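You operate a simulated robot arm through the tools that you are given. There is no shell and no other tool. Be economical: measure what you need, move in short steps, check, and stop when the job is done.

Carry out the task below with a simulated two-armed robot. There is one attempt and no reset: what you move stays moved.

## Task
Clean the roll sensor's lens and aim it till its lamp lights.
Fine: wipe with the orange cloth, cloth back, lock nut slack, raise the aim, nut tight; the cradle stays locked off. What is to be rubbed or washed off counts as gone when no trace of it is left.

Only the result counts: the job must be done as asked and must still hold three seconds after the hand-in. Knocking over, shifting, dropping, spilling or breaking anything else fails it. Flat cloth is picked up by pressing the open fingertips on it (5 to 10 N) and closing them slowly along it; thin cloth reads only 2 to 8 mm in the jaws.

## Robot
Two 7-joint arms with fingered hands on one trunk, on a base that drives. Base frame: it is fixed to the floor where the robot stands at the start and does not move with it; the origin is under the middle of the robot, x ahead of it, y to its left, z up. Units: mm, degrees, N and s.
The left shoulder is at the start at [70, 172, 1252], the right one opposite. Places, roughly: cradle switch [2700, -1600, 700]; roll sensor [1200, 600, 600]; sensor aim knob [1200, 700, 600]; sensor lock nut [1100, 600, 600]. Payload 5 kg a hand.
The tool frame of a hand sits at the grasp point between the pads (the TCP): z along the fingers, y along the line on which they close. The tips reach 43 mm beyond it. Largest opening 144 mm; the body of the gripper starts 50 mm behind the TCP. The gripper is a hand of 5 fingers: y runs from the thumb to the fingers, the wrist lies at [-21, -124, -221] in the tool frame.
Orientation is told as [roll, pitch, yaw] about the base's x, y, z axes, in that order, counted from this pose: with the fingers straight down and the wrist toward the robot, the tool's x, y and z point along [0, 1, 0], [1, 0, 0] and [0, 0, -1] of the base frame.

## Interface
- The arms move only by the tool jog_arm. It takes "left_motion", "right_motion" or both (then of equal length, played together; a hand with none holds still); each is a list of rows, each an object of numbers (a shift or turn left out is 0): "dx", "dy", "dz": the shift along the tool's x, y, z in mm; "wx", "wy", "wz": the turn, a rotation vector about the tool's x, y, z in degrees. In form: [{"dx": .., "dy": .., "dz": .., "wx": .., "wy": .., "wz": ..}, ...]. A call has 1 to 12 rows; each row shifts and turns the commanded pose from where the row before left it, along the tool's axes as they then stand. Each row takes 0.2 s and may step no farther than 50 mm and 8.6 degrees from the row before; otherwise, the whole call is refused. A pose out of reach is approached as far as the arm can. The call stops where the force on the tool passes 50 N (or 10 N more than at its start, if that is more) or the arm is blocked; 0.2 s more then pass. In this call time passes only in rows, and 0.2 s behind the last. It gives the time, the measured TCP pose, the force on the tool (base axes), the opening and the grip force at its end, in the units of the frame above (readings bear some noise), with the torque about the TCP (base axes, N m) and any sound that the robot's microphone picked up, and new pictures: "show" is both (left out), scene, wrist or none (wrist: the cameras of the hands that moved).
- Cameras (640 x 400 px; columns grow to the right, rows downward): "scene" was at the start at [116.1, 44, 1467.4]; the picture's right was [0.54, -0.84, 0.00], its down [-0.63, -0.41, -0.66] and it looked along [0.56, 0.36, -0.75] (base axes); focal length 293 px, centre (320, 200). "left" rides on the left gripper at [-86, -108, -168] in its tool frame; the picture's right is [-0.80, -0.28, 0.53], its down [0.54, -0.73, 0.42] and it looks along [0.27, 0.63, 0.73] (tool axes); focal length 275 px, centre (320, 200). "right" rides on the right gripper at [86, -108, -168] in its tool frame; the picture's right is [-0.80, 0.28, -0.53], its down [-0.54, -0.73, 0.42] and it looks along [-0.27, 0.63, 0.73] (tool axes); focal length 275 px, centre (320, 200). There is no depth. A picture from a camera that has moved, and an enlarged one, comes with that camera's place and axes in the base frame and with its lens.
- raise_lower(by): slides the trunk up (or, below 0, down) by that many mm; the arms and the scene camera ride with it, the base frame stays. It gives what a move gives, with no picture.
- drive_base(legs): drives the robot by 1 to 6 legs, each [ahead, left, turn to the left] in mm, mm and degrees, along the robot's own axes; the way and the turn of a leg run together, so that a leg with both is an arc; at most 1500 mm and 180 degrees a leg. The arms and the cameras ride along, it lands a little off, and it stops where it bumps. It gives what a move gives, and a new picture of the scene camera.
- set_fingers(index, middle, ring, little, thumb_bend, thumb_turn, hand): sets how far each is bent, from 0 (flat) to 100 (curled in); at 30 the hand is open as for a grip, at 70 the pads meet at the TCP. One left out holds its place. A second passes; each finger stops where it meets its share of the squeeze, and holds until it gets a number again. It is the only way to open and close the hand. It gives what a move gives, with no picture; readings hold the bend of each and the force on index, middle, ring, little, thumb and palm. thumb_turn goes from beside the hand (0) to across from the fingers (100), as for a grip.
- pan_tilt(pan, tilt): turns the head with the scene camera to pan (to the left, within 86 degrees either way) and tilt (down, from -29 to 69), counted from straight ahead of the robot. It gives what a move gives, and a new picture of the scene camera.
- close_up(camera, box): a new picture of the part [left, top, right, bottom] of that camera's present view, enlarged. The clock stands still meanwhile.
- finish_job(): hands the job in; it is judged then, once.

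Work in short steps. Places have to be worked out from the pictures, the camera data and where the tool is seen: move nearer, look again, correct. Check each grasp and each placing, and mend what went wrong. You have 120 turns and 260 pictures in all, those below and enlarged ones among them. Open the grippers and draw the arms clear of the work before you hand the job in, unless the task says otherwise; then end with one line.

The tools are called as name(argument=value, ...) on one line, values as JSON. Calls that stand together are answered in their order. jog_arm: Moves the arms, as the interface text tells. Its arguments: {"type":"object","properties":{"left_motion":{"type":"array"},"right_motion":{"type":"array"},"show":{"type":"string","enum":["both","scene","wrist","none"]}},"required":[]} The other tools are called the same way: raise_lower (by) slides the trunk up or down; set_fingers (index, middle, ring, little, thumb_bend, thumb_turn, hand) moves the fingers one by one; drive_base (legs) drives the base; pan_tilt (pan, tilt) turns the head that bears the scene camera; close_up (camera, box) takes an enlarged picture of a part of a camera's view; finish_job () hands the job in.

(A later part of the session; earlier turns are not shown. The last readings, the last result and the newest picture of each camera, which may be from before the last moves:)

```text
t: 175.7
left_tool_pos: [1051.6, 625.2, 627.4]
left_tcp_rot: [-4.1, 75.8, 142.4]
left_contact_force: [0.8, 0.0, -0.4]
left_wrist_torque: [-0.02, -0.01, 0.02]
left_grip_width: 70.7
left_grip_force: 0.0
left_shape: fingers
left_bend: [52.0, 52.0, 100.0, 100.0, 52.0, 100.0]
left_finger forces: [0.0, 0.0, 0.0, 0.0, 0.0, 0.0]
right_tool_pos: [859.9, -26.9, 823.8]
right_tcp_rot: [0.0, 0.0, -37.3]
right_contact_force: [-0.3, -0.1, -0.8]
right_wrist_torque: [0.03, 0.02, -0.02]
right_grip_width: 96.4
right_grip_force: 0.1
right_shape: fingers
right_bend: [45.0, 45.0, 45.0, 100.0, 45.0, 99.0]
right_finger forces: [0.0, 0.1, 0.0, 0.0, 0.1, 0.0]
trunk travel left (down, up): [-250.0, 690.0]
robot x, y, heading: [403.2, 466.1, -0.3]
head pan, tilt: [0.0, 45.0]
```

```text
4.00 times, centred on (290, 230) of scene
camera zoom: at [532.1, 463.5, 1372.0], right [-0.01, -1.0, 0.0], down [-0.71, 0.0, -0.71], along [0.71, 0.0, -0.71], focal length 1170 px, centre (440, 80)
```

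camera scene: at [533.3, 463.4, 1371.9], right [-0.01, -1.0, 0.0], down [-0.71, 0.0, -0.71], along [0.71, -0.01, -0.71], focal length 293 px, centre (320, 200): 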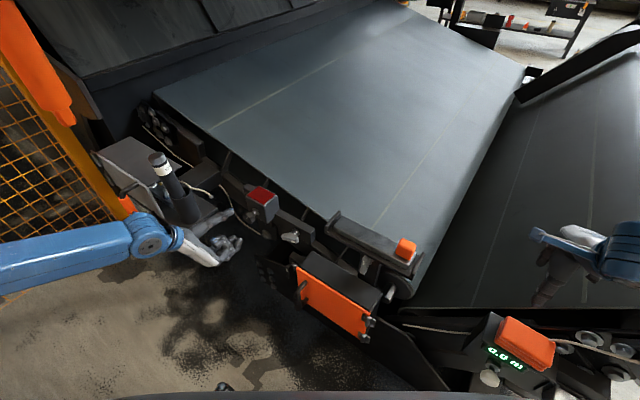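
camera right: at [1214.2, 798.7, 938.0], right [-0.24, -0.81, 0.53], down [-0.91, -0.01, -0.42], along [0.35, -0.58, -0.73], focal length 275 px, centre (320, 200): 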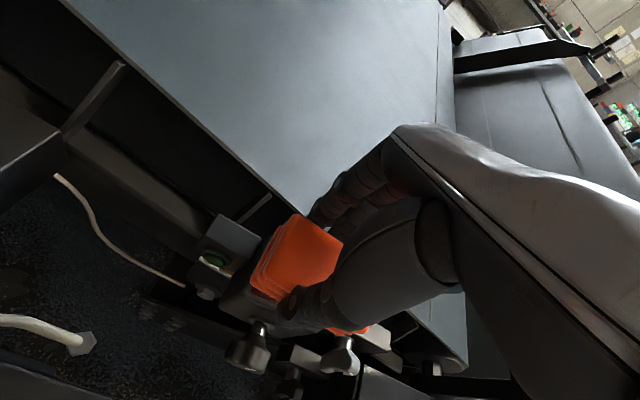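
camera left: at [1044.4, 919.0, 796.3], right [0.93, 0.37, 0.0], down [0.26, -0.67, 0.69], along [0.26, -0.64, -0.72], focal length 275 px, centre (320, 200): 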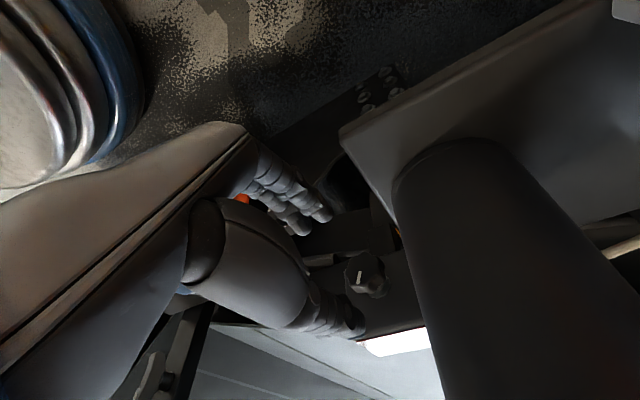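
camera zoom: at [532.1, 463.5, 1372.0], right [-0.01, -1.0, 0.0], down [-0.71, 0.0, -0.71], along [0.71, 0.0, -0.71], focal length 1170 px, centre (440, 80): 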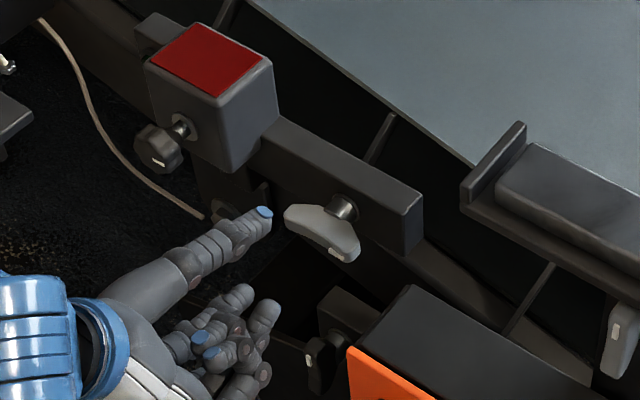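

I return to the knob and do a counter-clockwise stroke with the nut now fully slack.

jog_arm(left_motion=[{"dx": -44, "dy": -9.9, "dz": -12.2}, {"dx": -44, "dy": -9.9, "dz": -12.2}, {"dx": -44, "dy": -9.9, "dz": -12.2}, {"dz": 30}, {"dz": 30}, {"dz": 17}], show="none")

jog_arm(left_motion=[{"wz": 6}, {"wz": 6}, {"wz": 6}, {"wz": 6}, {"wz": 6}, {"wz": 6}, {"wz": 6}, {"wz": 6}, {"wz": 6}], show="none")

set_fingers(hand="left", index=70, middle=70, thumb_bend=74)

jog_arm(left_motion=[{"wz": -6}, {"wz": -6}, {"wz": -6}, {"wz": -6}, {"wz": -6}, {"wz": -6}, {"wz": -6}, {"wz": -6}, {"wz": -6}, {"wz": -6}, {"wz": -6}], show="none")

close_up(camera="scene", box=[240, 180, 290, 225])

```text
t: 177.1
left_tool_pos: [1163.3, 707.1, 647.2]
left_tcp_rot: [-4.6, 75.7, 142.0]
left_contact_force: [-0.1, 0.5, -0.2]
left_wrist_torque: [-0.04, 0.0, -0.03]
left_grip_width: 70.6
left_grip_force: 0.2
left_shape: fingers
left_bend: [52.0, 52.0, 100.0, 100.0, 52.0, 100.0]
left_finger forces: [0.0, 0.0, 0.0, 0.1, 0.0, 0.1]
right_tool_pos: [861.4, -27.9, 823.2]
right_tcp_rot: [-0.1, 0.1, -37.1]
right_contact_force: [0.5, -0.7, -0.2]
right_wrist_torque: [0.02, 0.01, 0.01]
right_grip_width: 96.3
right_grip_force: 0.1
right_shape: fingers
right_bend: [45.0, 45.0, 45.0, 100.0, 45.0, 99.0]
right_finger forces: [0.0, 0.0, 0.0, 0.1, 0.0, 0.1]
trunk travel left (down, up): [-250.0, 690.0]
robot x, y, heading: [403.5, 461.1, -0.7]
head pan, tilt: [0.0, 45.0]
```

```text
t: 179.1
left_tool_pos: [1162.4, 709.5, 648.4]
left_tcp_rot: [-72.9, 33.5, 66.4]
left_contact_force: [0.5, -0.5, 0.2]
left_wrist_torque: [0.0, 0.04, -0.02]
left_grip_width: 70.6
left_grip_force: 0.0
left_shape: fingers
left_bend: [52.0, 52.0, 100.0, 100.0, 52.0, 100.0]
left_finger forces: [0.1, 0.0, 0.0, 0.0, 0.0, 0.0]
right_tool_pos: [859.3, -27.7, 822.1]
right_tcp_rot: [0.0, 0.2, -37.3]
right_contact_force: [-0.1, -0.2, -0.2]
right_wrist_torque: [0.04, 0.0, 0.01]
right_grip_width: 96.4
right_grip_force: 0.1
right_shape: fingers
right_bend: [45.0, 45.0, 45.0, 100.0, 45.0, 99.0]
right_finger forces: [0.0, 0.1, 0.0, 0.0, 0.0, 0.0]
trunk travel left (down, up): [-250.0, 690.0]
robot x, y, heading: [402.4, 461.2, -0.2]
head pan, tilt: [0.0, 45.0]
```

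```text
t: 180.1
left_tool_pos: [1162.6, 710.2, 648.0]
left_tcp_rot: [-72.8, 33.5, 66.5]
left_contact_force: [-0.2, 0.6, -1.3]
left_wrist_torque: [0.09, 0.1, 0.04]
left_grip_width: 39.8
left_grip_force: 17.9
left_shape: fingers
left_bend: [60.0, 61.0, 100.0, 100.0, 63.0, 100.0]
left_finger forces: [8.5, 8.9, 0.0, 0.0, 18.2, 0.0]
right_tool_pos: [860.6, -27.8, 823.2]
right_tcp_rot: [0.1, 0.1, -37.2]
right_contact_force: [0.8, -0.6, -1.1]
right_wrist_torque: [-0.03, -0.02, 0.02]
right_grip_width: 96.0
right_grip_force: 0.0
right_shape: fingers
right_bend: [45.0, 45.0, 45.0, 100.0, 45.0, 99.0]
right_finger forces: [0.1, 0.0, 0.1, 0.0, 0.0, 0.0]
trunk travel left (down, up): [-250.0, 690.0]
robot x, y, heading: [398.2, 461.5, -0.2]
head pan, tilt: [0.0, 45.0]
```

```text
t: 182.5
left_tool_pos: [1164.0, 710.4, 648.7]
left_tcp_rot: [36.8, 72.1, -175.1]
left_contact_force: [9.0, 7.3, -0.5]
left_wrist_torque: [0.05, -0.31, 0.11]
left_grip_width: 40.2
left_grip_force: 20.5
left_shape: fingers
left_bend: [59.0, 62.0, 100.0, 100.0, 65.0, 100.0]
left_finger forces: [13.2, 7.5, 0.0, 0.0, 19.7, 0.0]
right_tool_pos: [859.6, -27.5, 823.0]
right_tcp_rot: [0.0, 0.1, -37.3]
right_contact_force: [-0.8, 0.2, 0.2]
right_wrist_torque: [-0.02, 0.01, 0.01]
right_grip_width: 96.4
right_grip_force: 0.1
right_shape: fingers
right_bend: [45.0, 45.0, 45.0, 100.0, 45.0, 99.0]
right_finger forces: [0.0, 0.1, 0.1, 0.0, 0.1, 0.0]
trunk travel left (down, up): [-250.0, 690.0]
robot x, y, heading: [401.5, 461.0, -0.4]
head pan, tilt: [0.0, 45.0]
```

```text
8.89 times, centred on (265, 202) of scene
camera zoom: at [532.9, 463.9, 1371.9], right [-0.01, -1.0, 0.0], down [-0.71, 0.0, -0.71], along [0.71, 0.0, -0.71], focal length 2601 px, centre (809, 178)
```

zoom: 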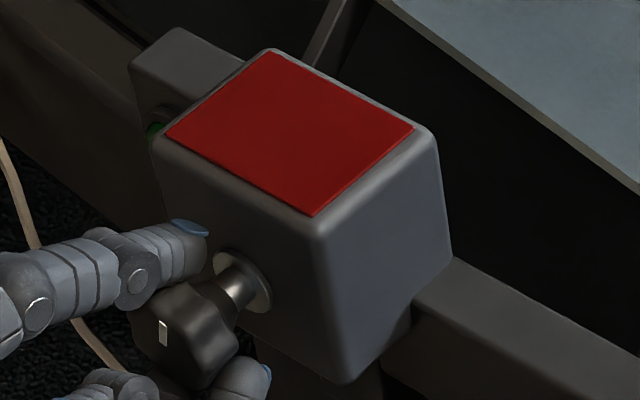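

The marker is back near 12 o'clock. I do two more counter-clockwise cycles in a row.

set_fingers(hand="left", index=50, middle=50, thumb_bend=52)

jog_arm(left_motion=[{"wz": 6.6}, {"wz": 6.6}, {"wz": 6.6}, {"wz": 6.6}, {"wz": 6.6}, {"wz": 6.6}, {"wz": 6.6}, {"wz": 6.6}, {"wz": 6.6}, {"wz": 6.6}], show="none")

set_fingers(hand="left", index=70, middle=70, thumb_bend=74)

jog_arm(left_motion=[{"wz": -6.6}, {"wz": -6.6}, {"wz": -6.6}, {"wz": -6.6}, {"wz": -6.6}, {"wz": -6.6}, {"wz": -6.6}, {"wz": -6.6}, {"wz": -6.6}, {"wz": -6.6}], show="none")

close_up(camera="scene", box=[240, 180, 290, 225])

set_fingers(hand="left", index=50, middle=50, thumb_bend=52)

jog_arm(left_motion=[{"wz": 6.6}, {"wz": 6.6}, {"wz": 6.6}, {"wz": 6.6}, {"wz": 6.6}, {"wz": 6.6}, {"wz": 6.6}, {"wz": 6.6}, {"wz": 6.6}, {"wz": 6.6}], show="none")

set_fingers(hand="left", index=70, middle=70, thumb_bend=74)

jog_arm(left_motion=[{"wz": -6.6}, {"wz": -6.6}, {"wz": -6.6}, {"wz": -6.6}, {"wz": -6.6}, {"wz": -6.6}, {"wz": -6.6}, {"wz": -6.6}, {"wz": -6.6}, {"wz": -6.6}], show="none")

close_up(camera="scene", box=[240, 180, 290, 225])

```text
t: 183.5
left_tool_pos: [1163.3, 708.9, 648.3]
left_tcp_rot: [36.5, 72.1, -175.5]
left_contact_force: [0.3, 0.0, 0.9]
left_wrist_torque: [-0.03, 0.0, -0.02]
left_grip_width: 74.2
left_grip_force: 0.1
left_shape: fingers
left_bend: [50.0, 50.0, 100.0, 100.0, 52.0, 100.0]
left_finger forces: [0.0, 0.1, 0.0, 0.0, 0.0, 0.0]
right_tool_pos: [860.0, -27.7, 822.8]
right_tcp_rot: [0.0, 0.1, -37.3]
right_contact_force: [-0.1, 0.0, 0.7]
right_wrist_torque: [0.03, 0.02, -0.03]
right_grip_width: 96.5
right_grip_force: 0.1
right_shape: fingers
right_bend: [45.0, 45.0, 45.0, 100.0, 45.0, 99.0]
right_finger forces: [0.0, 0.0, 0.1, 0.0, 0.1, 0.0]
trunk travel left (down, up): [-250.0, 690.0]
robot x, y, heading: [401.9, 460.6, -0.2]
head pan, tilt: [0.0, 45.0]
```

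```text
t: 185.7
left_tool_pos: [1163.0, 708.7, 649.9]
left_tcp_rot: [-72.8, 33.5, 66.4]
left_contact_force: [0.5, 0.5, 0.5]
left_wrist_torque: [-0.02, -0.02, 0.0]
left_grip_width: 74.3
left_grip_force: 0.0
left_shape: fingers
left_bend: [50.0, 50.0, 100.0, 100.0, 52.0, 100.0]
left_finger forces: [0.1, 0.0, 0.0, 0.0, 0.1, 0.0]
right_tool_pos: [859.1, -27.6, 824.1]
right_tcp_rot: [0.1, 0.1, -37.3]
right_contact_force: [-0.2, -0.6, 0.6]
right_wrist_torque: [0.02, -0.03, 0.0]
right_grip_width: 96.5
right_grip_force: 0.1
right_shape: fingers
right_bend: [45.0, 45.0, 45.0, 100.0, 45.0, 99.0]
right_finger forces: [0.0, 0.0, 0.0, 0.0, 0.0, 0.1]
trunk travel left (down, up): [-250.0, 690.0]
robot x, y, heading: [402.3, 463.9, -0.5]
head pan, tilt: [0.0, 45.0]
```

```text
t: 186.7
left_tool_pos: [1163.4, 709.1, 648.2]
left_tcp_rot: [-72.8, 33.6, 66.5]
left_contact_force: [-1.1, 0.1, 0.0]
left_wrist_torque: [0.02, 0.04, 0.0]
left_grip_width: 40.3
left_grip_force: 17.1
left_shape: fingers
left_bend: [60.0, 61.0, 100.0, 100.0, 63.0, 100.0]
left_finger forces: [8.3, 8.4, 0.0, 0.0, 18.4, 0.0]
right_tool_pos: [860.1, -28.4, 823.5]
right_tcp_rot: [0.0, 0.0, -37.3]
right_contact_force: [-1.0, -0.5, -0.6]
right_wrist_torque: [-0.01, -0.03, -0.03]
right_grip_width: 96.3
right_grip_force: 0.0
right_shape: fingers
right_bend: [45.0, 45.0, 45.0, 100.0, 45.0, 99.0]
right_finger forces: [0.0, 0.0, 0.0, 0.0, 0.0, 0.0]
trunk travel left (down, up): [-250.0, 690.0]
robot x, y, heading: [402.2, 463.6, -0.4]
head pan, tilt: [0.0, 45.0]
```

```text
t: 188.9
left_tool_pos: [1162.5, 707.4, 647.3]
left_tcp_rot: [36.8, 72.0, -175.3]
left_contact_force: [4.5, -7.7, -6.5]
left_wrist_torque: [0.32, -0.07, -0.23]
left_grip_width: 41.9
left_grip_force: 17.5
left_shape: fingers
left_bend: [59.0, 63.0, 100.0, 100.0, 65.0, 100.0]
left_finger forces: [13.0, 4.3, 0.1, 0.1, 16.8, 0.0]
right_tool_pos: [860.1, -29.3, 823.8]
right_tcp_rot: [0.1, 0.1, -37.2]
right_contact_force: [0.1, 0.1, 0.0]
right_wrist_torque: [0.01, -0.01, 0.01]
right_grip_width: 96.4
right_grip_force: 0.0
right_shape: fingers
right_bend: [45.0, 45.0, 45.0, 100.0, 45.0, 99.0]
right_finger forces: [0.0, 0.1, 0.1, 0.1, 0.0, 0.1]
trunk travel left (down, up): [-250.0, 690.0]
robot x, y, heading: [399.1, 464.4, -0.5]
head pan, tilt: [0.0, 45.0]
```

```text
8.89 times, centred on (265, 202) of scene
camera zoom: at [532.6, 462.4, 1371.9], right [-0.01, -1.0, 0.0], down [-0.71, 0.0, -0.71], along [0.71, 0.0, -0.71], focal length 2601 px, centre (809, 178)
```

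zoom: 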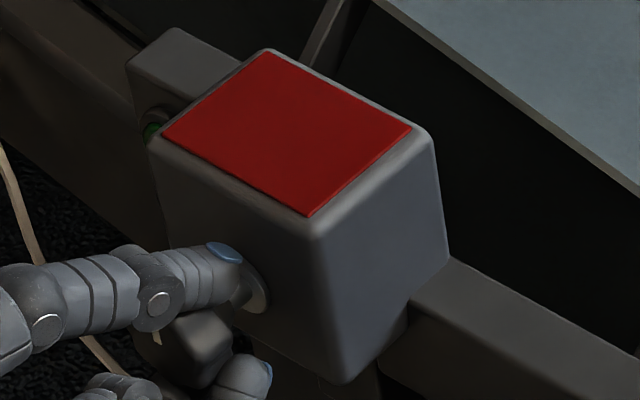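

```text
t: 189.9
left_tool_pos: [1162.3, 709.5, 648.7]
left_tcp_rot: [36.6, 72.2, -175.4]
left_contact_force: [-0.3, 0.2, 0.9]
left_wrist_torque: [0.01, 0.0, 0.01]
left_grip_width: 73.9
left_grip_force: 0.0
left_shape: fingers
left_bend: [50.0, 50.0, 100.0, 100.0, 52.0, 100.0]
left_finger forces: [0.0, 0.0, 0.0, 0.1, 0.1, 0.0]
right_tool_pos: [859.3, -28.4, 824.7]
right_tcp_rot: [0.0, 0.2, -37.3]
right_contact_force: [0.2, 0.7, 0.5]
right_wrist_torque: [-0.03, 0.03, -0.02]
right_grip_width: 96.5
right_grip_force: 0.2
right_shape: fingers
right_bend: [45.0, 45.0, 45.0, 100.0, 45.0, 99.0]
right_finger forces: [0.1, 0.1, 0.0, 0.0, 0.0, 0.0]
trunk travel left (down, up): [-250.0, 690.0]
robot x, y, heading: [399.7, 458.1, -0.2]
head pan, tilt: [0.0, 45.0]
```

```text
t: 192.1
left_tool_pos: [1163.5, 709.3, 649.0]
left_tcp_rot: [-72.7, 33.4, 66.4]
left_contact_force: [0.0, -0.1, -0.5]
left_wrist_torque: [-0.01, 0.02, -0.01]
left_grip_width: 74.0
left_grip_force: 0.0
left_shape: fingers
left_bend: [50.0, 50.0, 100.0, 100.0, 52.0, 100.0]
left_finger forces: [0.0, 0.0, 0.0, 0.0, 0.1, 0.0]
right_tool_pos: [860.5, -27.6, 824.3]
right_tcp_rot: [-0.1, 0.1, -37.3]
right_contact_force: [0.0, -0.6, 0.1]
right_wrist_torque: [0.03, -0.02, -0.03]
right_grip_width: 96.5
right_grip_force: 0.1
right_shape: fingers
right_bend: [45.0, 45.0, 45.0, 100.0, 45.0, 99.0]
right_finger forces: [0.0, 0.1, 0.0, 0.0, 0.0, 0.0]
trunk travel left (down, up): [-250.0, 690.0]
robot x, y, heading: [400.5, 465.1, -0.3]
head pan, tilt: [0.0, 45.0]
```

```text
t: 193.1
left_tool_pos: [1163.9, 709.1, 648.6]
left_tcp_rot: [-72.8, 33.5, 66.5]
left_contact_force: [-0.2, -0.9, -0.9]
left_wrist_torque: [0.07, 0.05, -0.04]
left_grip_width: 39.8
left_grip_force: 17.5
left_shape: fingers
left_bend: [60.0, 61.0, 100.0, 100.0, 63.0, 100.0]
left_finger forces: [9.1, 7.8, 0.0, 0.0, 18.1, 0.0]
right_tool_pos: [858.3, -27.8, 823.7]
right_tcp_rot: [0.0, 0.2, -37.3]
right_contact_force: [0.3, -0.9, -0.2]
right_wrist_torque: [-0.03, 0.01, -0.04]
right_grip_width: 96.3
right_grip_force: 0.1
right_shape: fingers
right_bend: [45.0, 45.0, 45.0, 100.0, 45.0, 99.0]
right_finger forces: [0.0, 0.0, 0.0, 0.0, 0.1, 0.0]
trunk travel left (down, up): [-250.0, 690.0]
robot x, y, heading: [398.1, 463.6, -0.0]
head pan, tilt: [0.0, 45.0]
```

```text
t: 195.3
left_tool_pos: [1163.3, 706.8, 648.7]
left_tcp_rot: [36.8, 71.9, -175.2]
left_contact_force: [0.6, -5.1, -5.0]
left_wrist_torque: [0.27, -0.02, -0.24]
left_grip_width: 41.8
left_grip_force: 17.3
left_shape: fingers
left_bend: [59.0, 63.0, 100.0, 100.0, 65.0, 100.0]
left_finger forces: [13.2, 4.9, 0.0, 0.0, 17.2, 0.1]
right_tool_pos: [859.7, -27.5, 823.1]
right_tcp_rot: [-0.1, 0.2, -37.2]
right_contact_force: [-0.5, 0.5, 0.5]
right_wrist_torque: [0.02, -0.02, 0.02]
right_grip_width: 96.2
right_grip_force: 0.1
right_shape: fingers
right_bend: [45.0, 45.0, 45.0, 100.0, 45.0, 99.0]
right_finger forces: [0.0, 0.0, 0.0, 0.0, 0.0, 0.0]
trunk travel left (down, up): [-250.0, 690.0]
robot x, y, heading: [405.5, 462.3, -0.1]
head pan, tilt: [0.0, 45.0]
```

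```text
8.89 times, centred on (265, 202) of scene
camera zoom: at [532.3, 462.8, 1371.9], right [-0.01, -1.0, 0.0], down [-0.71, 0.0, -0.71], along [0.71, 0.0, -0.71], focal length 2601 px, centre (809, 178)
```

zoom: 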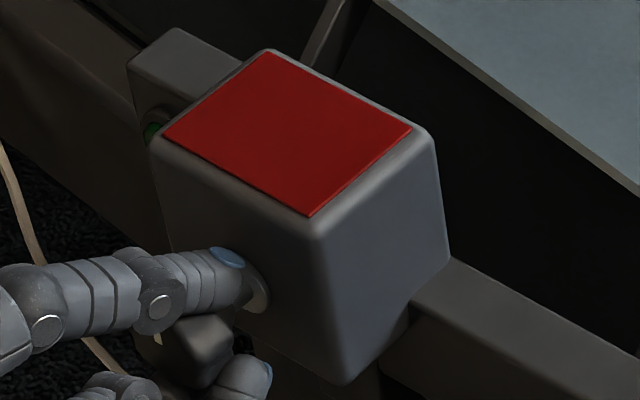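

The knob is against its counter-clockwise stop, which is where it began. So raising is clockwise; I repeat it now that the nut is fully slack, checking after each stroke.

jog_arm(left_motion=[{"wz": 6.6}, {"wz": 6.6}, {"wz": 6.6}, {"wz": 6.6}, {"wz": 6.6}, {"wz": 6.6}, {"wz": 6.6}, {"wz": 6.6}, {"wz": 6.6}, {"wz": 6.6}], show="none")

close_up(camera="scene", box=[240, 180, 290, 225])

set_fingers(hand="left", index=50, middle=50, thumb_bend=52)

jog_arm(left_motion=[{"wz": -6.6}, {"wz": -6.6}, {"wz": -6.6}, {"wz": -6.6}, {"wz": -6.6}, {"wz": -6.6}, {"wz": -6.6}, {"wz": -6.6}, {"wz": -6.6}, {"wz": -6.6}], show="none")

close_up(camera="scene", box=[240, 180, 290, 225])

```text
t: 197.5
left_tool_pos: [1164.3, 709.2, 645.3]
left_tcp_rot: [-72.5, 33.5, 66.4]
left_contact_force: [-7.0, -23.0, -30.3]
left_wrist_torque: [0.22, 0.87, -0.51]
left_grip_width: 42.1
left_grip_force: 22.3
left_shape: fingers
left_bend: [60.0, 64.0, 100.0, 100.0, 63.0, 100.0]
left_finger forces: [7.2, 15.4, 0.0, 0.0, 21.6, 0.0]
right_tool_pos: [860.3, -28.4, 823.0]
right_tcp_rot: [0.0, 0.2, -37.3]
right_contact_force: [0.2, 0.8, 0.4]
right_wrist_torque: [-0.02, -0.02, 0.04]
right_grip_width: 96.3
right_grip_force: 0.0
right_shape: fingers
right_bend: [45.0, 45.0, 45.0, 100.0, 45.0, 99.0]
right_finger forces: [0.1, 0.1, 0.0, 0.0, 0.0, 0.1]
trunk travel left (down, up): [-250.0, 690.0]
robot x, y, heading: [401.4, 462.6, -0.5]
head pan, tilt: [0.0, 45.0]
```

```text
8.89 times, centred on (265, 202) of scene
camera zoom: at [534.9, 462.8, 1371.6], right [-0.01, -1.0, 0.0], down [-0.71, 0.0, -0.71], along [0.71, 0.0, -0.71], focal length 2601 px, centre (809, 178)
```

zoom: 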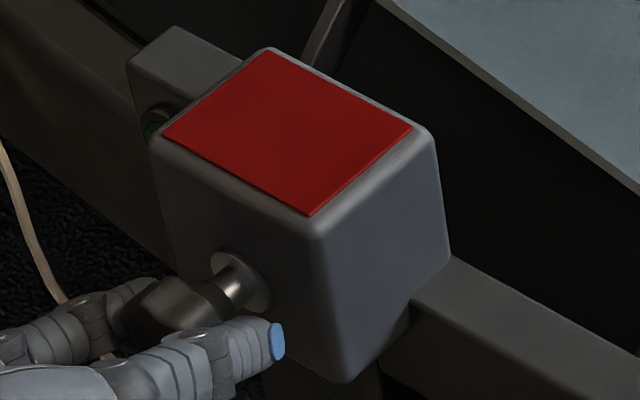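

```text
t: 198.5
left_tool_pos: [1163.3, 709.9, 648.1]
left_tcp_rot: [-72.9, 33.6, 66.5]
left_contact_force: [-0.1, -0.7, 0.2]
left_wrist_torque: [0.0, -0.03, 0.02]
left_grip_width: 74.2
left_grip_force: 0.0
left_shape: fingers
left_bend: [50.0, 50.0, 100.0, 100.0, 52.0, 100.0]
left_finger forces: [0.1, 0.0, 0.0, 0.0, 0.0, 0.0]
right_tool_pos: [859.6, -28.5, 823.8]
right_tcp_rot: [-0.1, 0.0, -37.3]
right_contact_force: [1.0, 0.0, 0.1]
right_wrist_torque: [0.02, -0.01, -0.04]
right_grip_width: 96.4
right_grip_force: 0.1
right_shape: fingers
right_bend: [45.0, 45.0, 45.0, 100.0, 45.0, 99.0]
right_finger forces: [0.0, 0.1, 0.1, 0.0, 0.1, 0.0]
trunk travel left (down, up): [-250.0, 690.0]
robot x, y, heading: [400.6, 464.6, -0.1]
head pan, tilt: [0.0, 45.0]
```

```text
t: 200.7
left_tool_pos: [1162.7, 710.5, 649.2]
left_tcp_rot: [36.8, 72.2, -175.1]
left_contact_force: [0.6, 0.3, -0.4]
left_wrist_torque: [-0.02, 0.0, 0.02]
left_grip_width: 74.3
left_grip_force: 0.1
left_shape: fingers
left_bend: [50.0, 50.0, 100.0, 100.0, 52.0, 100.0]
left_finger forces: [0.1, 0.1, 0.0, 0.1, 0.1, 0.0]
right_tool_pos: [859.3, -26.5, 823.1]
right_tcp_rot: [0.0, 0.0, -37.2]
right_contact_force: [0.2, 0.3, -0.2]
right_wrist_torque: [0.03, 0.01, 0.01]
right_grip_width: 96.4
right_grip_force: 0.1
right_shape: fingers
right_bend: [45.0, 45.0, 45.0, 100.0, 45.0, 99.0]
right_finger forces: [0.1, 0.0, 0.0, 0.0, 0.0, 0.0]
trunk travel left (down, up): [-250.0, 690.0]
robot x, y, heading: [403.4, 461.3, -0.3]
head pan, tilt: [0.0, 45.0]
```

```text
8.89 times, centred on (265, 202) of scene
camera zoom: at [532.2, 463.4, 1372.0], right [-0.01, -1.0, 0.0], down [-0.71, 0.0, -0.71], along [0.71, 0.0, -0.71], focal length 2601 px, centre (809, 178)
```

zoom: 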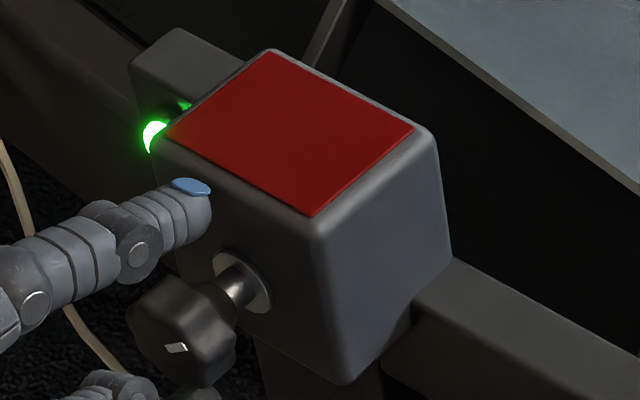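

The lamp is lit bright green. I leave the aim alone: retreat from the knob, move in front of the lever and close the fingers into a poker for turning the lever back tight (counter-clockwise).

jog_arm(left_motion=[{"dz": -25}, {"dz": -26}, {"dz": -26}, {"dx": 35.7, "dy": -1.4, "dz": 17.7}, {"dx": 35.7, "dy": -1.4, "dz": 17.7}, {"dx": 35.7, "dy": -1.4, "dz": 17.7}], show="none")

set_fingers(hand="left", index=70, middle=70, thumb_bend=70)

close_up(camera="left", box=[220, 120, 540, 330])

close_up(camera="scene", box=[240, 180, 340, 280])

```text
t: 202.1
left_tool_pos: [1093.0, 633.7, 677.6]
left_tcp_rot: [36.3, 72.1, -175.5]
left_contact_force: [0.4, 0.2, -0.6]
left_wrist_torque: [0.02, 0.02, -0.01]
left_grip_width: 74.2
left_grip_force: 0.0
left_shape: fingers
left_bend: [50.0, 50.0, 100.0, 100.0, 52.0, 100.0]
left_finger forces: [0.0, 0.0, 0.0, 0.0, 0.1, 0.0]
right_tool_pos: [860.8, -28.3, 822.5]
right_tcp_rot: [-0.1, 0.1, -37.3]
right_contact_force: [0.9, 0.1, -1.3]
right_wrist_torque: [0.03, 0.05, -0.03]
right_grip_width: 96.4
right_grip_force: 0.0
right_shape: fingers
right_bend: [45.0, 45.0, 45.0, 100.0, 45.0, 99.0]
right_finger forces: [0.0, 0.0, 0.0, 0.0, 0.0, 0.0]
trunk travel left (down, up): [-250.0, 690.0]
robot x, y, heading: [398.9, 463.1, -0.5]
head pan, tilt: [0.0, 45.0]
```

```text
t: 203.1
left_tool_pos: [1092.6, 633.7, 676.7]
left_tcp_rot: [36.6, 72.2, -175.4]
left_contact_force: [0.7, -0.3, 0.0]
left_wrist_torque: [0.0, 0.01, -0.01]
left_grip_width: 8.4
left_grip_force: 0.0
left_shape: fingers
left_bend: [70.0, 70.0, 100.0, 100.0, 70.0, 100.0]
left_finger forces: [0.1, 0.0, 0.1, 0.0, 0.0, 0.0]
right_tool_pos: [859.2, -27.4, 823.4]
right_tcp_rot: [0.0, 0.1, -37.3]
right_contact_force: [0.4, 0.2, 0.1]
right_wrist_torque: [0.0, 0.01, -0.02]
right_grip_width: 96.5
right_grip_force: 0.1
right_shape: fingers
right_bend: [45.0, 45.0, 45.0, 100.0, 45.0, 99.0]
right_finger forces: [0.0, 0.1, 0.0, 0.0, 0.1, 0.0]
trunk travel left (down, up): [-250.0, 690.0]
robot x, y, heading: [396.7, 464.1, -0.2]
head pan, tilt: [0.0, 45.0]
```

```text
1.90 times, centred on (380, 225) of left
camera zoom: at [1032.3, 797.9, 806.2], right [0.92, 0.4, -0.01], down [0.29, -0.67, 0.69], along [0.27, -0.63, -0.73], focal length 524 px, centre (206, 152)
```

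zoom: 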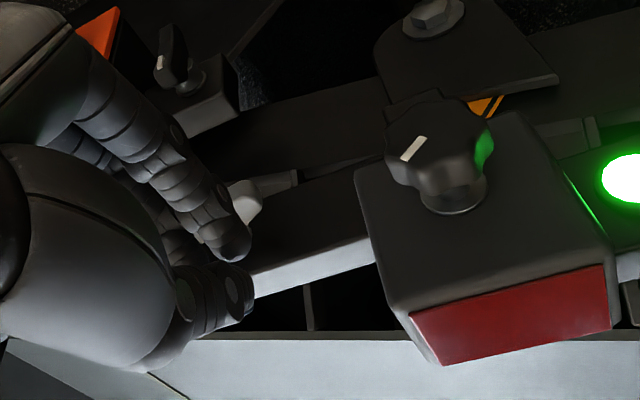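

```text
4.00 times, centred on (290, 230) of scene
camera zoom: at [532.1, 463.3, 1372.0], right [-0.01, -1.0, 0.0], down [-0.71, 0.0, -0.71], along [0.71, 0.0, -0.71], focal length 1170 px, centre (440, 80)
```

zoom: 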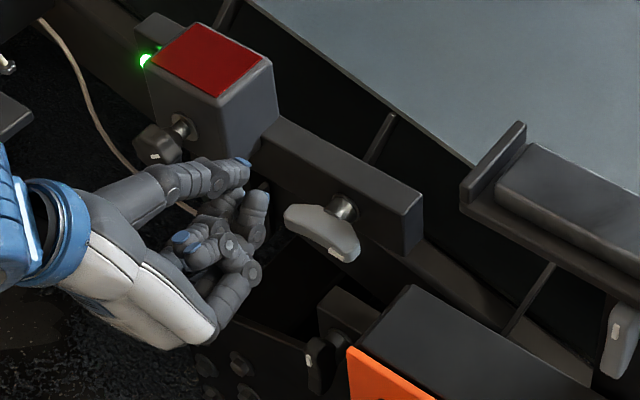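

The lamp is on and the lens is clean. I go in above the lever's end, then press down.

jog_arm(left_motion=[{"dy": 3, "dz": 28}, {"dy": 3, "dz": 28}, {"dx": -1.5, "dy": 7.6, "dz": 2}, {"dx": -1.5, "dy": 7.6, "dz": 2}, {"dx": -1.5, "dy": 7.6, "dz": 2}], show="none")

close_up(camera="scene", box=[250, 190, 330, 260])

close_up(camera="left", box=[220, 120, 540, 330])

```text
t: 204.3
left_tool_pos: [1135.5, 600.1, 634.3]
left_tcp_rot: [36.7, 72.1, -175.3]
left_contact_force: [-2.0, 0.7, 1.9]
left_wrist_torque: [-0.05, -0.01, -0.03]
left_grip_width: 8.5
left_grip_force: 1.0
left_shape: fingers
left_bend: [70.0, 70.0, 100.0, 100.0, 70.0, 100.0]
left_finger forces: [0.0, 1.4, 0.1, 0.0, 0.0, 0.0]
right_tool_pos: [860.0, -28.7, 823.9]
right_tcp_rot: [0.1, 0.0, -37.3]
right_contact_force: [0.0, 0.3, -0.3]
right_wrist_torque: [0.0, -0.02, 0.0]
right_grip_width: 96.5
right_grip_force: 0.1
right_shape: fingers
right_bend: [45.0, 45.0, 45.0, 100.0, 45.0, 99.0]
right_finger forces: [0.1, 0.0, 0.1, 0.0, 0.0, 0.1]
trunk travel left (down, up): [-250.0, 690.0]
robot x, y, heading: [399.9, 461.7, -0.0]
head pan, tilt: [0.0, 45.0]
```

```text
5.71 times, centred on (290, 225) of scene
camera zoom: at [531.7, 463.5, 1372.2], right [-0.01, -1.0, 0.0], down [-0.71, 0.0, -0.71], along [0.71, 0.0, -0.71], focal length 1672 px, centre (491, 57)
```

zoom: 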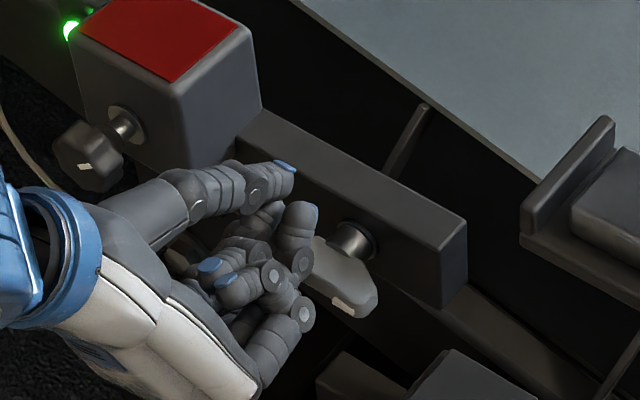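

```text
1.90 times, centred on (380, 225) of left
camera zoom: at [1075.0, 765.0, 763.6], right [0.92, 0.4, -0.01], down [0.29, -0.67, 0.69], along [0.27, -0.63, -0.73], focal length 524 px, centre (206, 152)
```

zoom: 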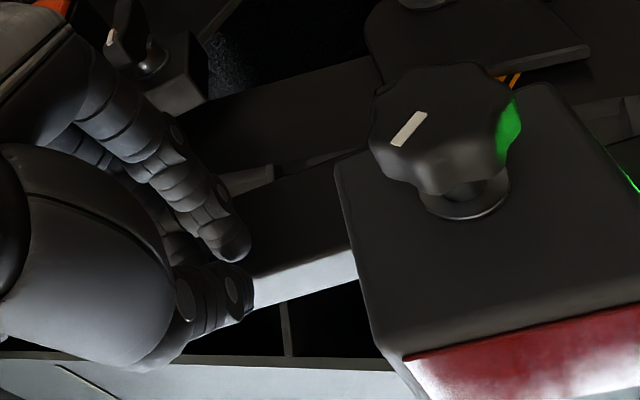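

Light touch by the middle finger. I keep pressing down and watch the lever.

jog_arm(left_motion=[{"dx": -1.5, "dy": 7.6, "dz": 2}, {"dx": -1.5, "dy": 7.6, "dz": 2}, {"dx": -1.5, "dy": 7.6, "dz": 2}, {"dx": -1.5, "dy": 7.6, "dz": 2}], show="none")

close_up(camera="scene", box=[250, 190, 330, 260])

```text
t: 205.3
left_tool_pos: [1135.7, 602.6, 601.0]
left_tcp_rot: [36.1, 72.1, -175.6]
left_contact_force: [0.9, 12.6, 4.6]
left_wrist_torque: [0.17, 0.03, -0.01]
left_grip_width: 8.3
left_grip_force: 6.6
left_shape: fingers
left_bend: [70.0, 71.0, 100.0, 100.0, 70.0, 100.0]
left_finger forces: [0.1, 12.8, 0.1, 0.0, 0.0, 0.1]
right_tool_pos: [859.7, -27.1, 823.9]
right_tcp_rot: [0.0, 0.0, -37.2]
right_contact_force: [0.6, 0.4, -0.2]
right_wrist_torque: [0.0, -0.01, -0.05]
right_grip_width: 96.6
right_grip_force: 0.0
right_shape: fingers
right_bend: [45.0, 45.0, 45.0, 100.0, 45.0, 99.0]
right_finger forces: [0.0, 0.0, 0.0, 0.1, 0.0, 0.0]
trunk travel left (down, up): [-250.0, 690.0]
robot x, y, heading: [398.8, 465.3, -0.2]
head pan, tilt: [0.0, 45.0]
```

```text
5.71 times, centred on (290, 225) of scene
camera zoom: at [532.1, 464.2, 1371.9], right [0.0, -1.0, 0.0], down [-0.71, 0.0, -0.71], along [0.71, 0.0, -0.71], focal length 1672 px, centre (491, 57)
```

zoom: 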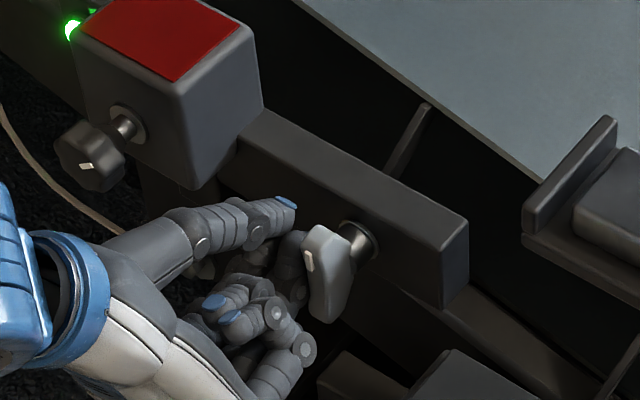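

The lever swung down almost to hanging, and the lamp stays lit. I lower a bit and push it right against the tight stop.

jog_arm(left_motion=[{"dx": -5}, {"dx": -2, "dy": 11, "dz": 3}, {"dx": 6, "dy": 1.2}, {"dx": 5, "dy": 1}, {"dx": 4, "dy": 0.8}], show="none")

jog_arm(left_motion=[{"dx": 3}, {"dx": 3}, {"dx": 3}], show="none")

close_up(camera="scene", box=[250, 190, 330, 260])

```text
t: 206.5
left_tool_pos: [1133.9, 601.4, 586.8]
left_tcp_rot: [35.7, 72.1, -175.5]
left_contact_force: [27.1, 34.3, 2.5]
left_wrist_torque: [0.81, -0.64, 0.72]
left_grip_width: 8.4
left_grip_force: 19.5
left_shape: fingers
left_bend: [70.0, 70.0, 100.0, 100.0, 70.0, 100.0]
left_finger forces: [0.1, 38.3, 0.1, 0.0, 0.0, 0.1]
right_tool_pos: [861.7, -23.6, 823.6]
right_tcp_rot: [-0.1, 0.2, -37.2]
right_contact_force: [0.2, 0.3, -0.4]
right_wrist_torque: [-0.01, 0.0, -0.02]
right_grip_width: 96.6
right_grip_force: 0.2
right_shape: fingers
right_bend: [45.0, 45.0, 45.0, 100.0, 45.0, 99.0]
right_finger forces: [0.0, 0.0, 0.1, 0.0, 0.1, 0.0]
trunk travel left (down, up): [-250.0, 690.0]
robot x, y, heading: [398.1, 461.5, -0.1]
head pan, tilt: [0.0, 45.0]
```

```text
t: 207.3
left_tool_pos: [1134.3, 601.4, 591.2]
left_tcp_rot: [34.2, 72.4, -176.5]
left_contact_force: [13.0, 20.1, 0.3]
left_wrist_torque: [0.57, -0.38, 0.41]
left_grip_width: 8.2
left_grip_force: 11.1
left_shape: fingers
left_bend: [70.0, 70.0, 100.0, 100.0, 70.0, 100.0]
left_finger forces: [0.1, 21.7, 0.1, 0.1, 0.0, 0.0]
right_tool_pos: [862.5, -26.1, 823.3]
right_tcp_rot: [0.1, -0.1, -37.1]
right_contact_force: [0.2, -0.8, -0.6]
right_wrist_torque: [0.02, 0.0, 0.01]
right_grip_width: 96.6
right_grip_force: 0.1
right_shape: fingers
right_bend: [45.0, 45.0, 45.0, 100.0, 45.0, 99.0]
right_finger forces: [0.1, 0.1, 0.0, 0.1, 0.0, 0.0]
trunk travel left (down, up): [-250.0, 690.0]
robot x, y, heading: [401.6, 465.8, -0.4]
head pan, tilt: [0.0, 45.0]
stopped in row 3 (left hand): the force on the tool passed its limit at 54 N (the readings are from after the stop); the commanded pose is now the measured one
```

```text
5.71 times, centred on (290, 225) of scene
camera zoom: at [532.7, 464.5, 1371.8], right [0.0, -1.0, 0.0], down [-0.71, 0.0, -0.71], along [0.71, 0.0, -0.71], focal length 1672 px, centre (491, 57)
```

zoom: 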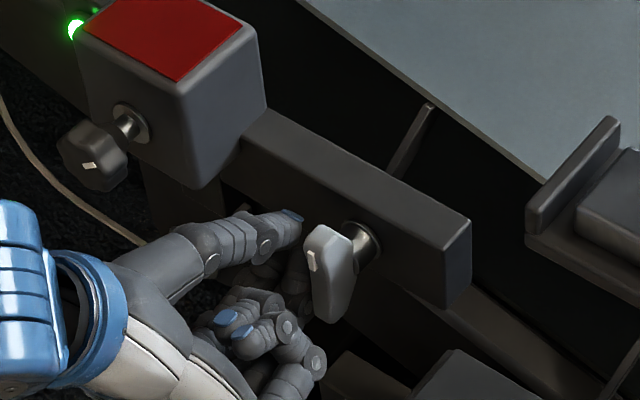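

The lever is against its stop again, pushed at the tip with about 54 N (≈2 Nm), and the lamp still shines. I withdraw the hand along its axis and up.

jog_arm(left_motion=[{"dx": -8}, {"dz": -35}, {"dz": -45}, {"dz": -45}, {"dz": -45}, {"dy": -45}, {"dy": -45}], show="both")

close_up(camera="scene", box=[240, 180, 340, 260])

close_up(camera="scene", box=[240, 180, 290, 225])

```text
t: 208.9
left_tool_pos: [1019.8, 690.0, 719.9]
left_tcp_rot: [35.3, 72.4, -175.9]
left_contact_force: [-0.8, 1.0, -0.1]
left_wrist_torque: [-0.02, -0.02, 0.03]
left_grip_width: 8.0
left_grip_force: 0.1
left_shape: fingers
left_bend: [70.0, 70.0, 100.0, 100.0, 70.0, 100.0]
left_finger forces: [0.0, 0.1, 0.1, 0.1, 0.1, 0.1]
right_tool_pos: [859.3, -27.3, 822.8]
right_tcp_rot: [0.0, 0.0, -37.2]
right_contact_force: [0.3, 0.1, -0.4]
right_wrist_torque: [0.01, -0.03, 0.0]
right_grip_width: 96.3
right_grip_force: 0.1
right_shape: fingers
right_bend: [45.0, 45.0, 45.0, 100.0, 45.0, 99.0]
right_finger forces: [0.0, 0.0, 0.1, 0.0, 0.0, 0.0]
trunk travel left (down, up): [-250.0, 690.0]
robot x, y, heading: [400.3, 463.7, -0.3]
head pan, tilt: [0.0, 45.0]
camera scene: at [531.2, 463.9, 1372.0], right [0.0, -1.0, 0.0], down [-0.71, 0.0, -0.71], along [0.71, 0.0, -0.71], focal length 293 px, centre (320, 200)
camera left: at [958.6, 853.9, 850.1], right [0.91, 0.41, 0.0], down [0.3, -0.67, 0.68], along [0.28, -0.62, -0.73], focal length 275 px, centre (320, 200)
```

scene: 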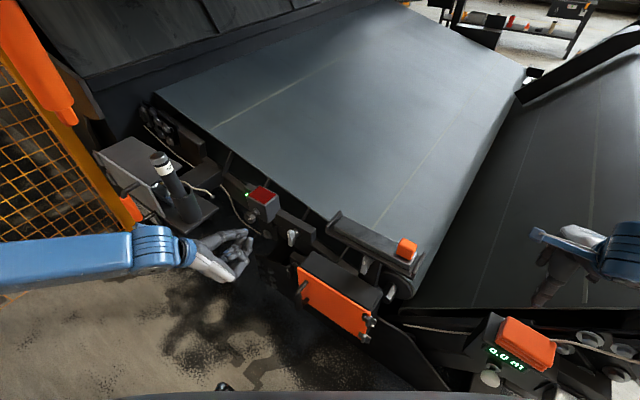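
left: 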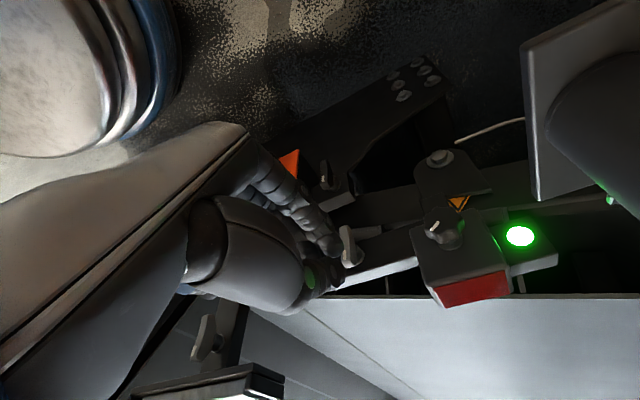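

```text
5.00 times, centred on (290, 220) of scene
camera zoom: at [531.2, 463.9, 1372.0], right [0.0, -1.0, 0.0], down [-0.71, 0.0, -0.71], along [0.71, 0.0, -0.71], focal length 1463 px, centre (470, 100)
```

zoom: 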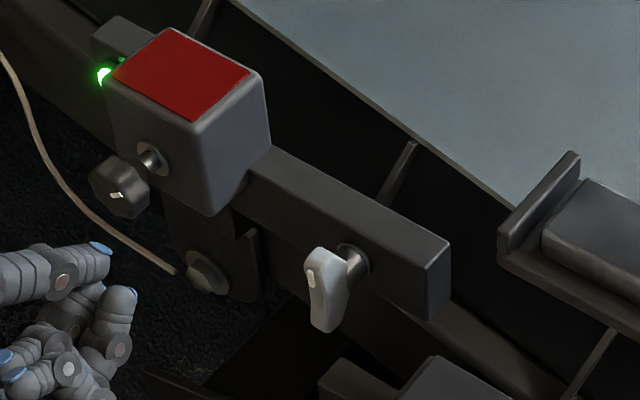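

```text
8.89 times, centred on (265, 202) of scene
camera zoom: at [531.2, 463.9, 1372.0], right [0.0, -1.0, 0.0], down [-0.71, 0.0, -0.71], along [0.71, 0.0, -0.71], focal length 2601 px, centre (809, 178)
```

zoom: 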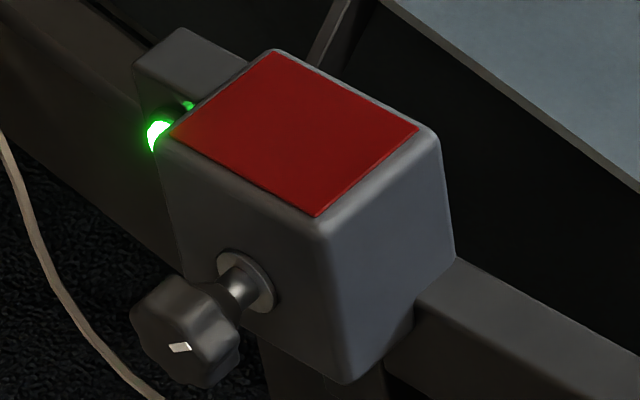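

Lamp lit, lens clean, lever hanging at its stop, cloth on the meter box. I draw the left arm further back, open both hands and then check once more.

jog_arm(left_motion=[{"dz": -40}, {"dz": -40}, {"dy": -40}, {"dy": -40}], show="none")

set_fingers(hand="left", index=30, middle=30, ring=30, little=30, thumb_bend=30)

set_fingers(hand="right", index=30, middle=30, ring=30, little=30, thumb_bend=30)

raise_lower(by=100)

pan_tilt(pan=0, tilt=45)

close_up(camera="scene", box=[220, 160, 340, 260])

```text
t: 209.9
left_tool_pos: [979.8, 734.9, 814.5]
left_tcp_rot: [35.3, 72.4, -176.0]
left_contact_force: [-0.7, 0.8, 0.7]
left_wrist_torque: [0.0, 0.02, -0.01]
left_grip_width: 8.0
left_grip_force: 0.1
left_shape: fingers
left_bend: [70.0, 70.0, 100.0, 100.0, 70.0, 100.0]
left_finger forces: [0.1, 0.0, 0.0, 0.0, 0.0, 0.1]
right_tool_pos: [858.0, -26.6, 822.7]
right_tcp_rot: [-0.1, 0.0, -37.3]
right_contact_force: [0.0, 0.6, 0.8]
right_wrist_torque: [0.01, -0.04, 0.01]
right_grip_width: 96.3
right_grip_force: 0.0
right_shape: fingers
right_bend: [45.0, 45.0, 45.0, 100.0, 45.0, 99.0]
right_finger forces: [0.0, 0.1, 0.0, 0.0, 0.0, 0.0]
trunk travel left (down, up): [-250.0, 690.0]
robot x, y, heading: [402.8, 463.2, -0.3]
head pan, tilt: [0.0, 45.0]
```

```text
t: 210.9
left_tool_pos: [980.9, 734.5, 813.9]
left_tcp_rot: [35.3, 72.3, -175.9]
left_contact_force: [-0.1, 0.1, 0.1]
left_wrist_torque: [-0.01, 0.03, 0.04]
left_grip_width: 149.1
left_grip_force: 0.1
left_shape: fingers
left_bend: [30.0, 30.0, 30.0, 30.0, 30.0, 98.0]
left_finger forces: [0.0, 0.0, 0.1, 0.0, 0.0, 0.0]
right_tool_pos: [860.2, -27.0, 823.6]
right_tcp_rot: [-0.1, 0.0, -37.1]
right_contact_force: [0.3, 0.4, -0.2]
right_wrist_torque: [-0.01, -0.01, 0.0]
right_grip_width: 96.6
right_grip_force: 0.1
right_shape: fingers
right_bend: [45.0, 45.0, 45.0, 100.0, 45.0, 99.0]
right_finger forces: [0.0, 0.1, 0.1, 0.0, 0.0, 0.1]
trunk travel left (down, up): [-250.0, 690.0]
robot x, y, heading: [399.0, 462.4, -0.2]
head pan, tilt: [0.0, 45.0]
```

```text
t: 211.9
left_tool_pos: [981.0, 733.9, 814.6]
left_tcp_rot: [35.4, 72.4, -175.8]
left_contact_force: [0.7, 0.3, -0.7]
left_wrist_torque: [0.01, 0.0, 0.0]
left_grip_width: 149.1
left_grip_force: 0.0
left_shape: fingers
left_bend: [30.0, 30.0, 30.0, 30.0, 30.0, 98.0]
left_finger forces: [0.1, 0.1, 0.1, 0.1, 0.0, 0.0]
right_tool_pos: [860.4, -26.4, 823.5]
right_tcp_rot: [0.0, 0.0, -37.2]
right_contact_force: [0.0, 0.0, 0.1]
right_wrist_torque: [0.03, -0.01, 0.01]
right_grip_width: 149.1
right_grip_force: 0.1
right_shape: fingers
right_bend: [30.0, 30.0, 30.0, 30.0, 30.0, 98.0]
right_finger forces: [0.0, 0.1, 0.1, 0.1, 0.0, 0.1]
trunk travel left (down, up): [-250.0, 690.0]
robot x, y, heading: [397.8, 465.4, -0.1]
head pan, tilt: [0.0, 45.0]
```

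```text
t: 213.2
left_tool_pos: [980.8, 733.7, 914.0]
left_tcp_rot: [35.4, 72.3, -175.8]
left_contact_force: [-1.0, -0.3, 0.1]
left_wrist_torque: [0.03, -0.03, 0.0]
left_grip_width: 148.8
left_grip_force: 0.0
left_shape: fingers
left_bend: [30.0, 30.0, 30.0, 30.0, 30.0, 98.0]
left_finger forces: [0.0, 0.1, 0.1, 0.0, 0.1, 0.1]
right_tool_pos: [859.5, -27.0, 923.8]
right_tcp_rot: [0.0, 0.1, -37.2]
right_contact_force: [-0.5, 1.7, 0.4]
right_wrist_torque: [0.0, 0.02, -0.02]
right_grip_width: 149.2
right_grip_force: 0.1
right_shape: fingers
right_bend: [30.0, 30.0, 30.0, 30.0, 30.0, 98.0]
right_finger forces: [0.0, 0.1, 0.0, 0.0, 0.1, 0.0]
trunk travel left (down, up): [-350.0, 590.0]
robot x, y, heading: [398.7, 466.1, -0.4]
head pan, tilt: [0.0, 45.0]
```

```text
t: 213.8
left_tool_pos: [980.8, 734.2, 913.6]
left_tcp_rot: [35.2, 72.3, -175.9]
left_contact_force: [0.5, -0.2, -0.6]
left_wrist_torque: [0.02, 0.01, 0.0]
left_grip_width: 149.2
left_grip_force: 0.0
left_shape: fingers
left_bend: [30.0, 30.0, 30.0, 30.0, 30.0, 98.0]
left_finger forces: [0.0, 0.1, 0.0, 0.0, 0.0, 0.0]
right_tool_pos: [861.0, -27.3, 922.9]
right_tcp_rot: [0.0, -0.1, -37.2]
right_contact_force: [0.0, 0.1, -0.1]
right_wrist_torque: [0.01, 0.01, 0.03]
right_grip_width: 149.1
right_grip_force: 0.2
right_shape: fingers
right_bend: [30.0, 30.0, 30.0, 30.0, 30.0, 98.0]
right_finger forces: [0.1, 0.1, 0.0, 0.1, 0.1, 0.0]
trunk travel left (down, up): [-350.0, 590.0]
robot x, y, heading: [403.2, 463.3, -0.1]
head pan, tilt: [0.0, 45.0]
camera scene: at [532.2, 463.8, 1472.0], right [0.0, -1.0, 0.0], down [-0.71, 0.0, -0.71], along [0.71, 0.0, -0.71], focal length 293 px, centre (320, 200)
```

scene: 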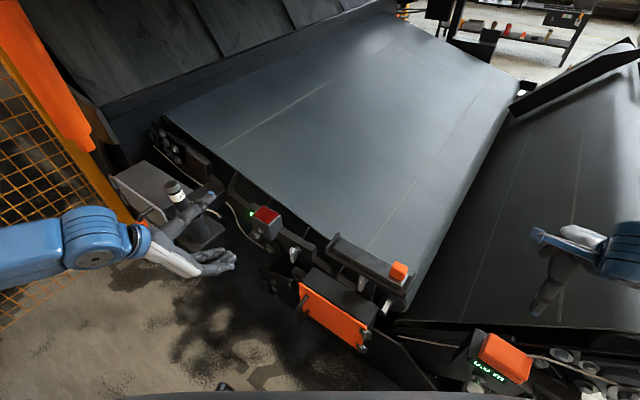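

```text
4.00 times, centred on (280, 210) of scene
camera zoom: at [532.2, 463.8, 1472.0], right [0.0, -1.0, 0.0], down [-0.71, 0.0, -0.71], along [0.71, 0.0, -0.71], focal length 1170 px, centre (480, 160)
```

zoom: 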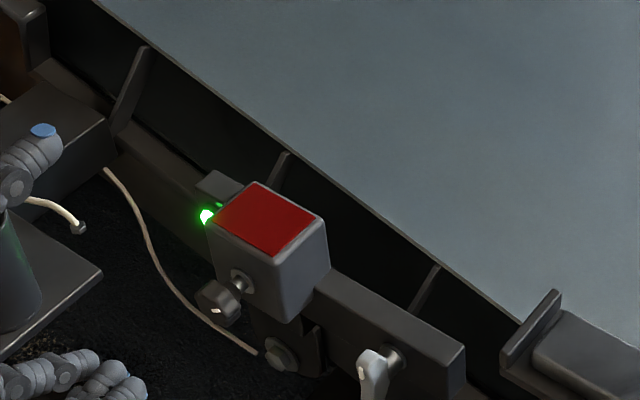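

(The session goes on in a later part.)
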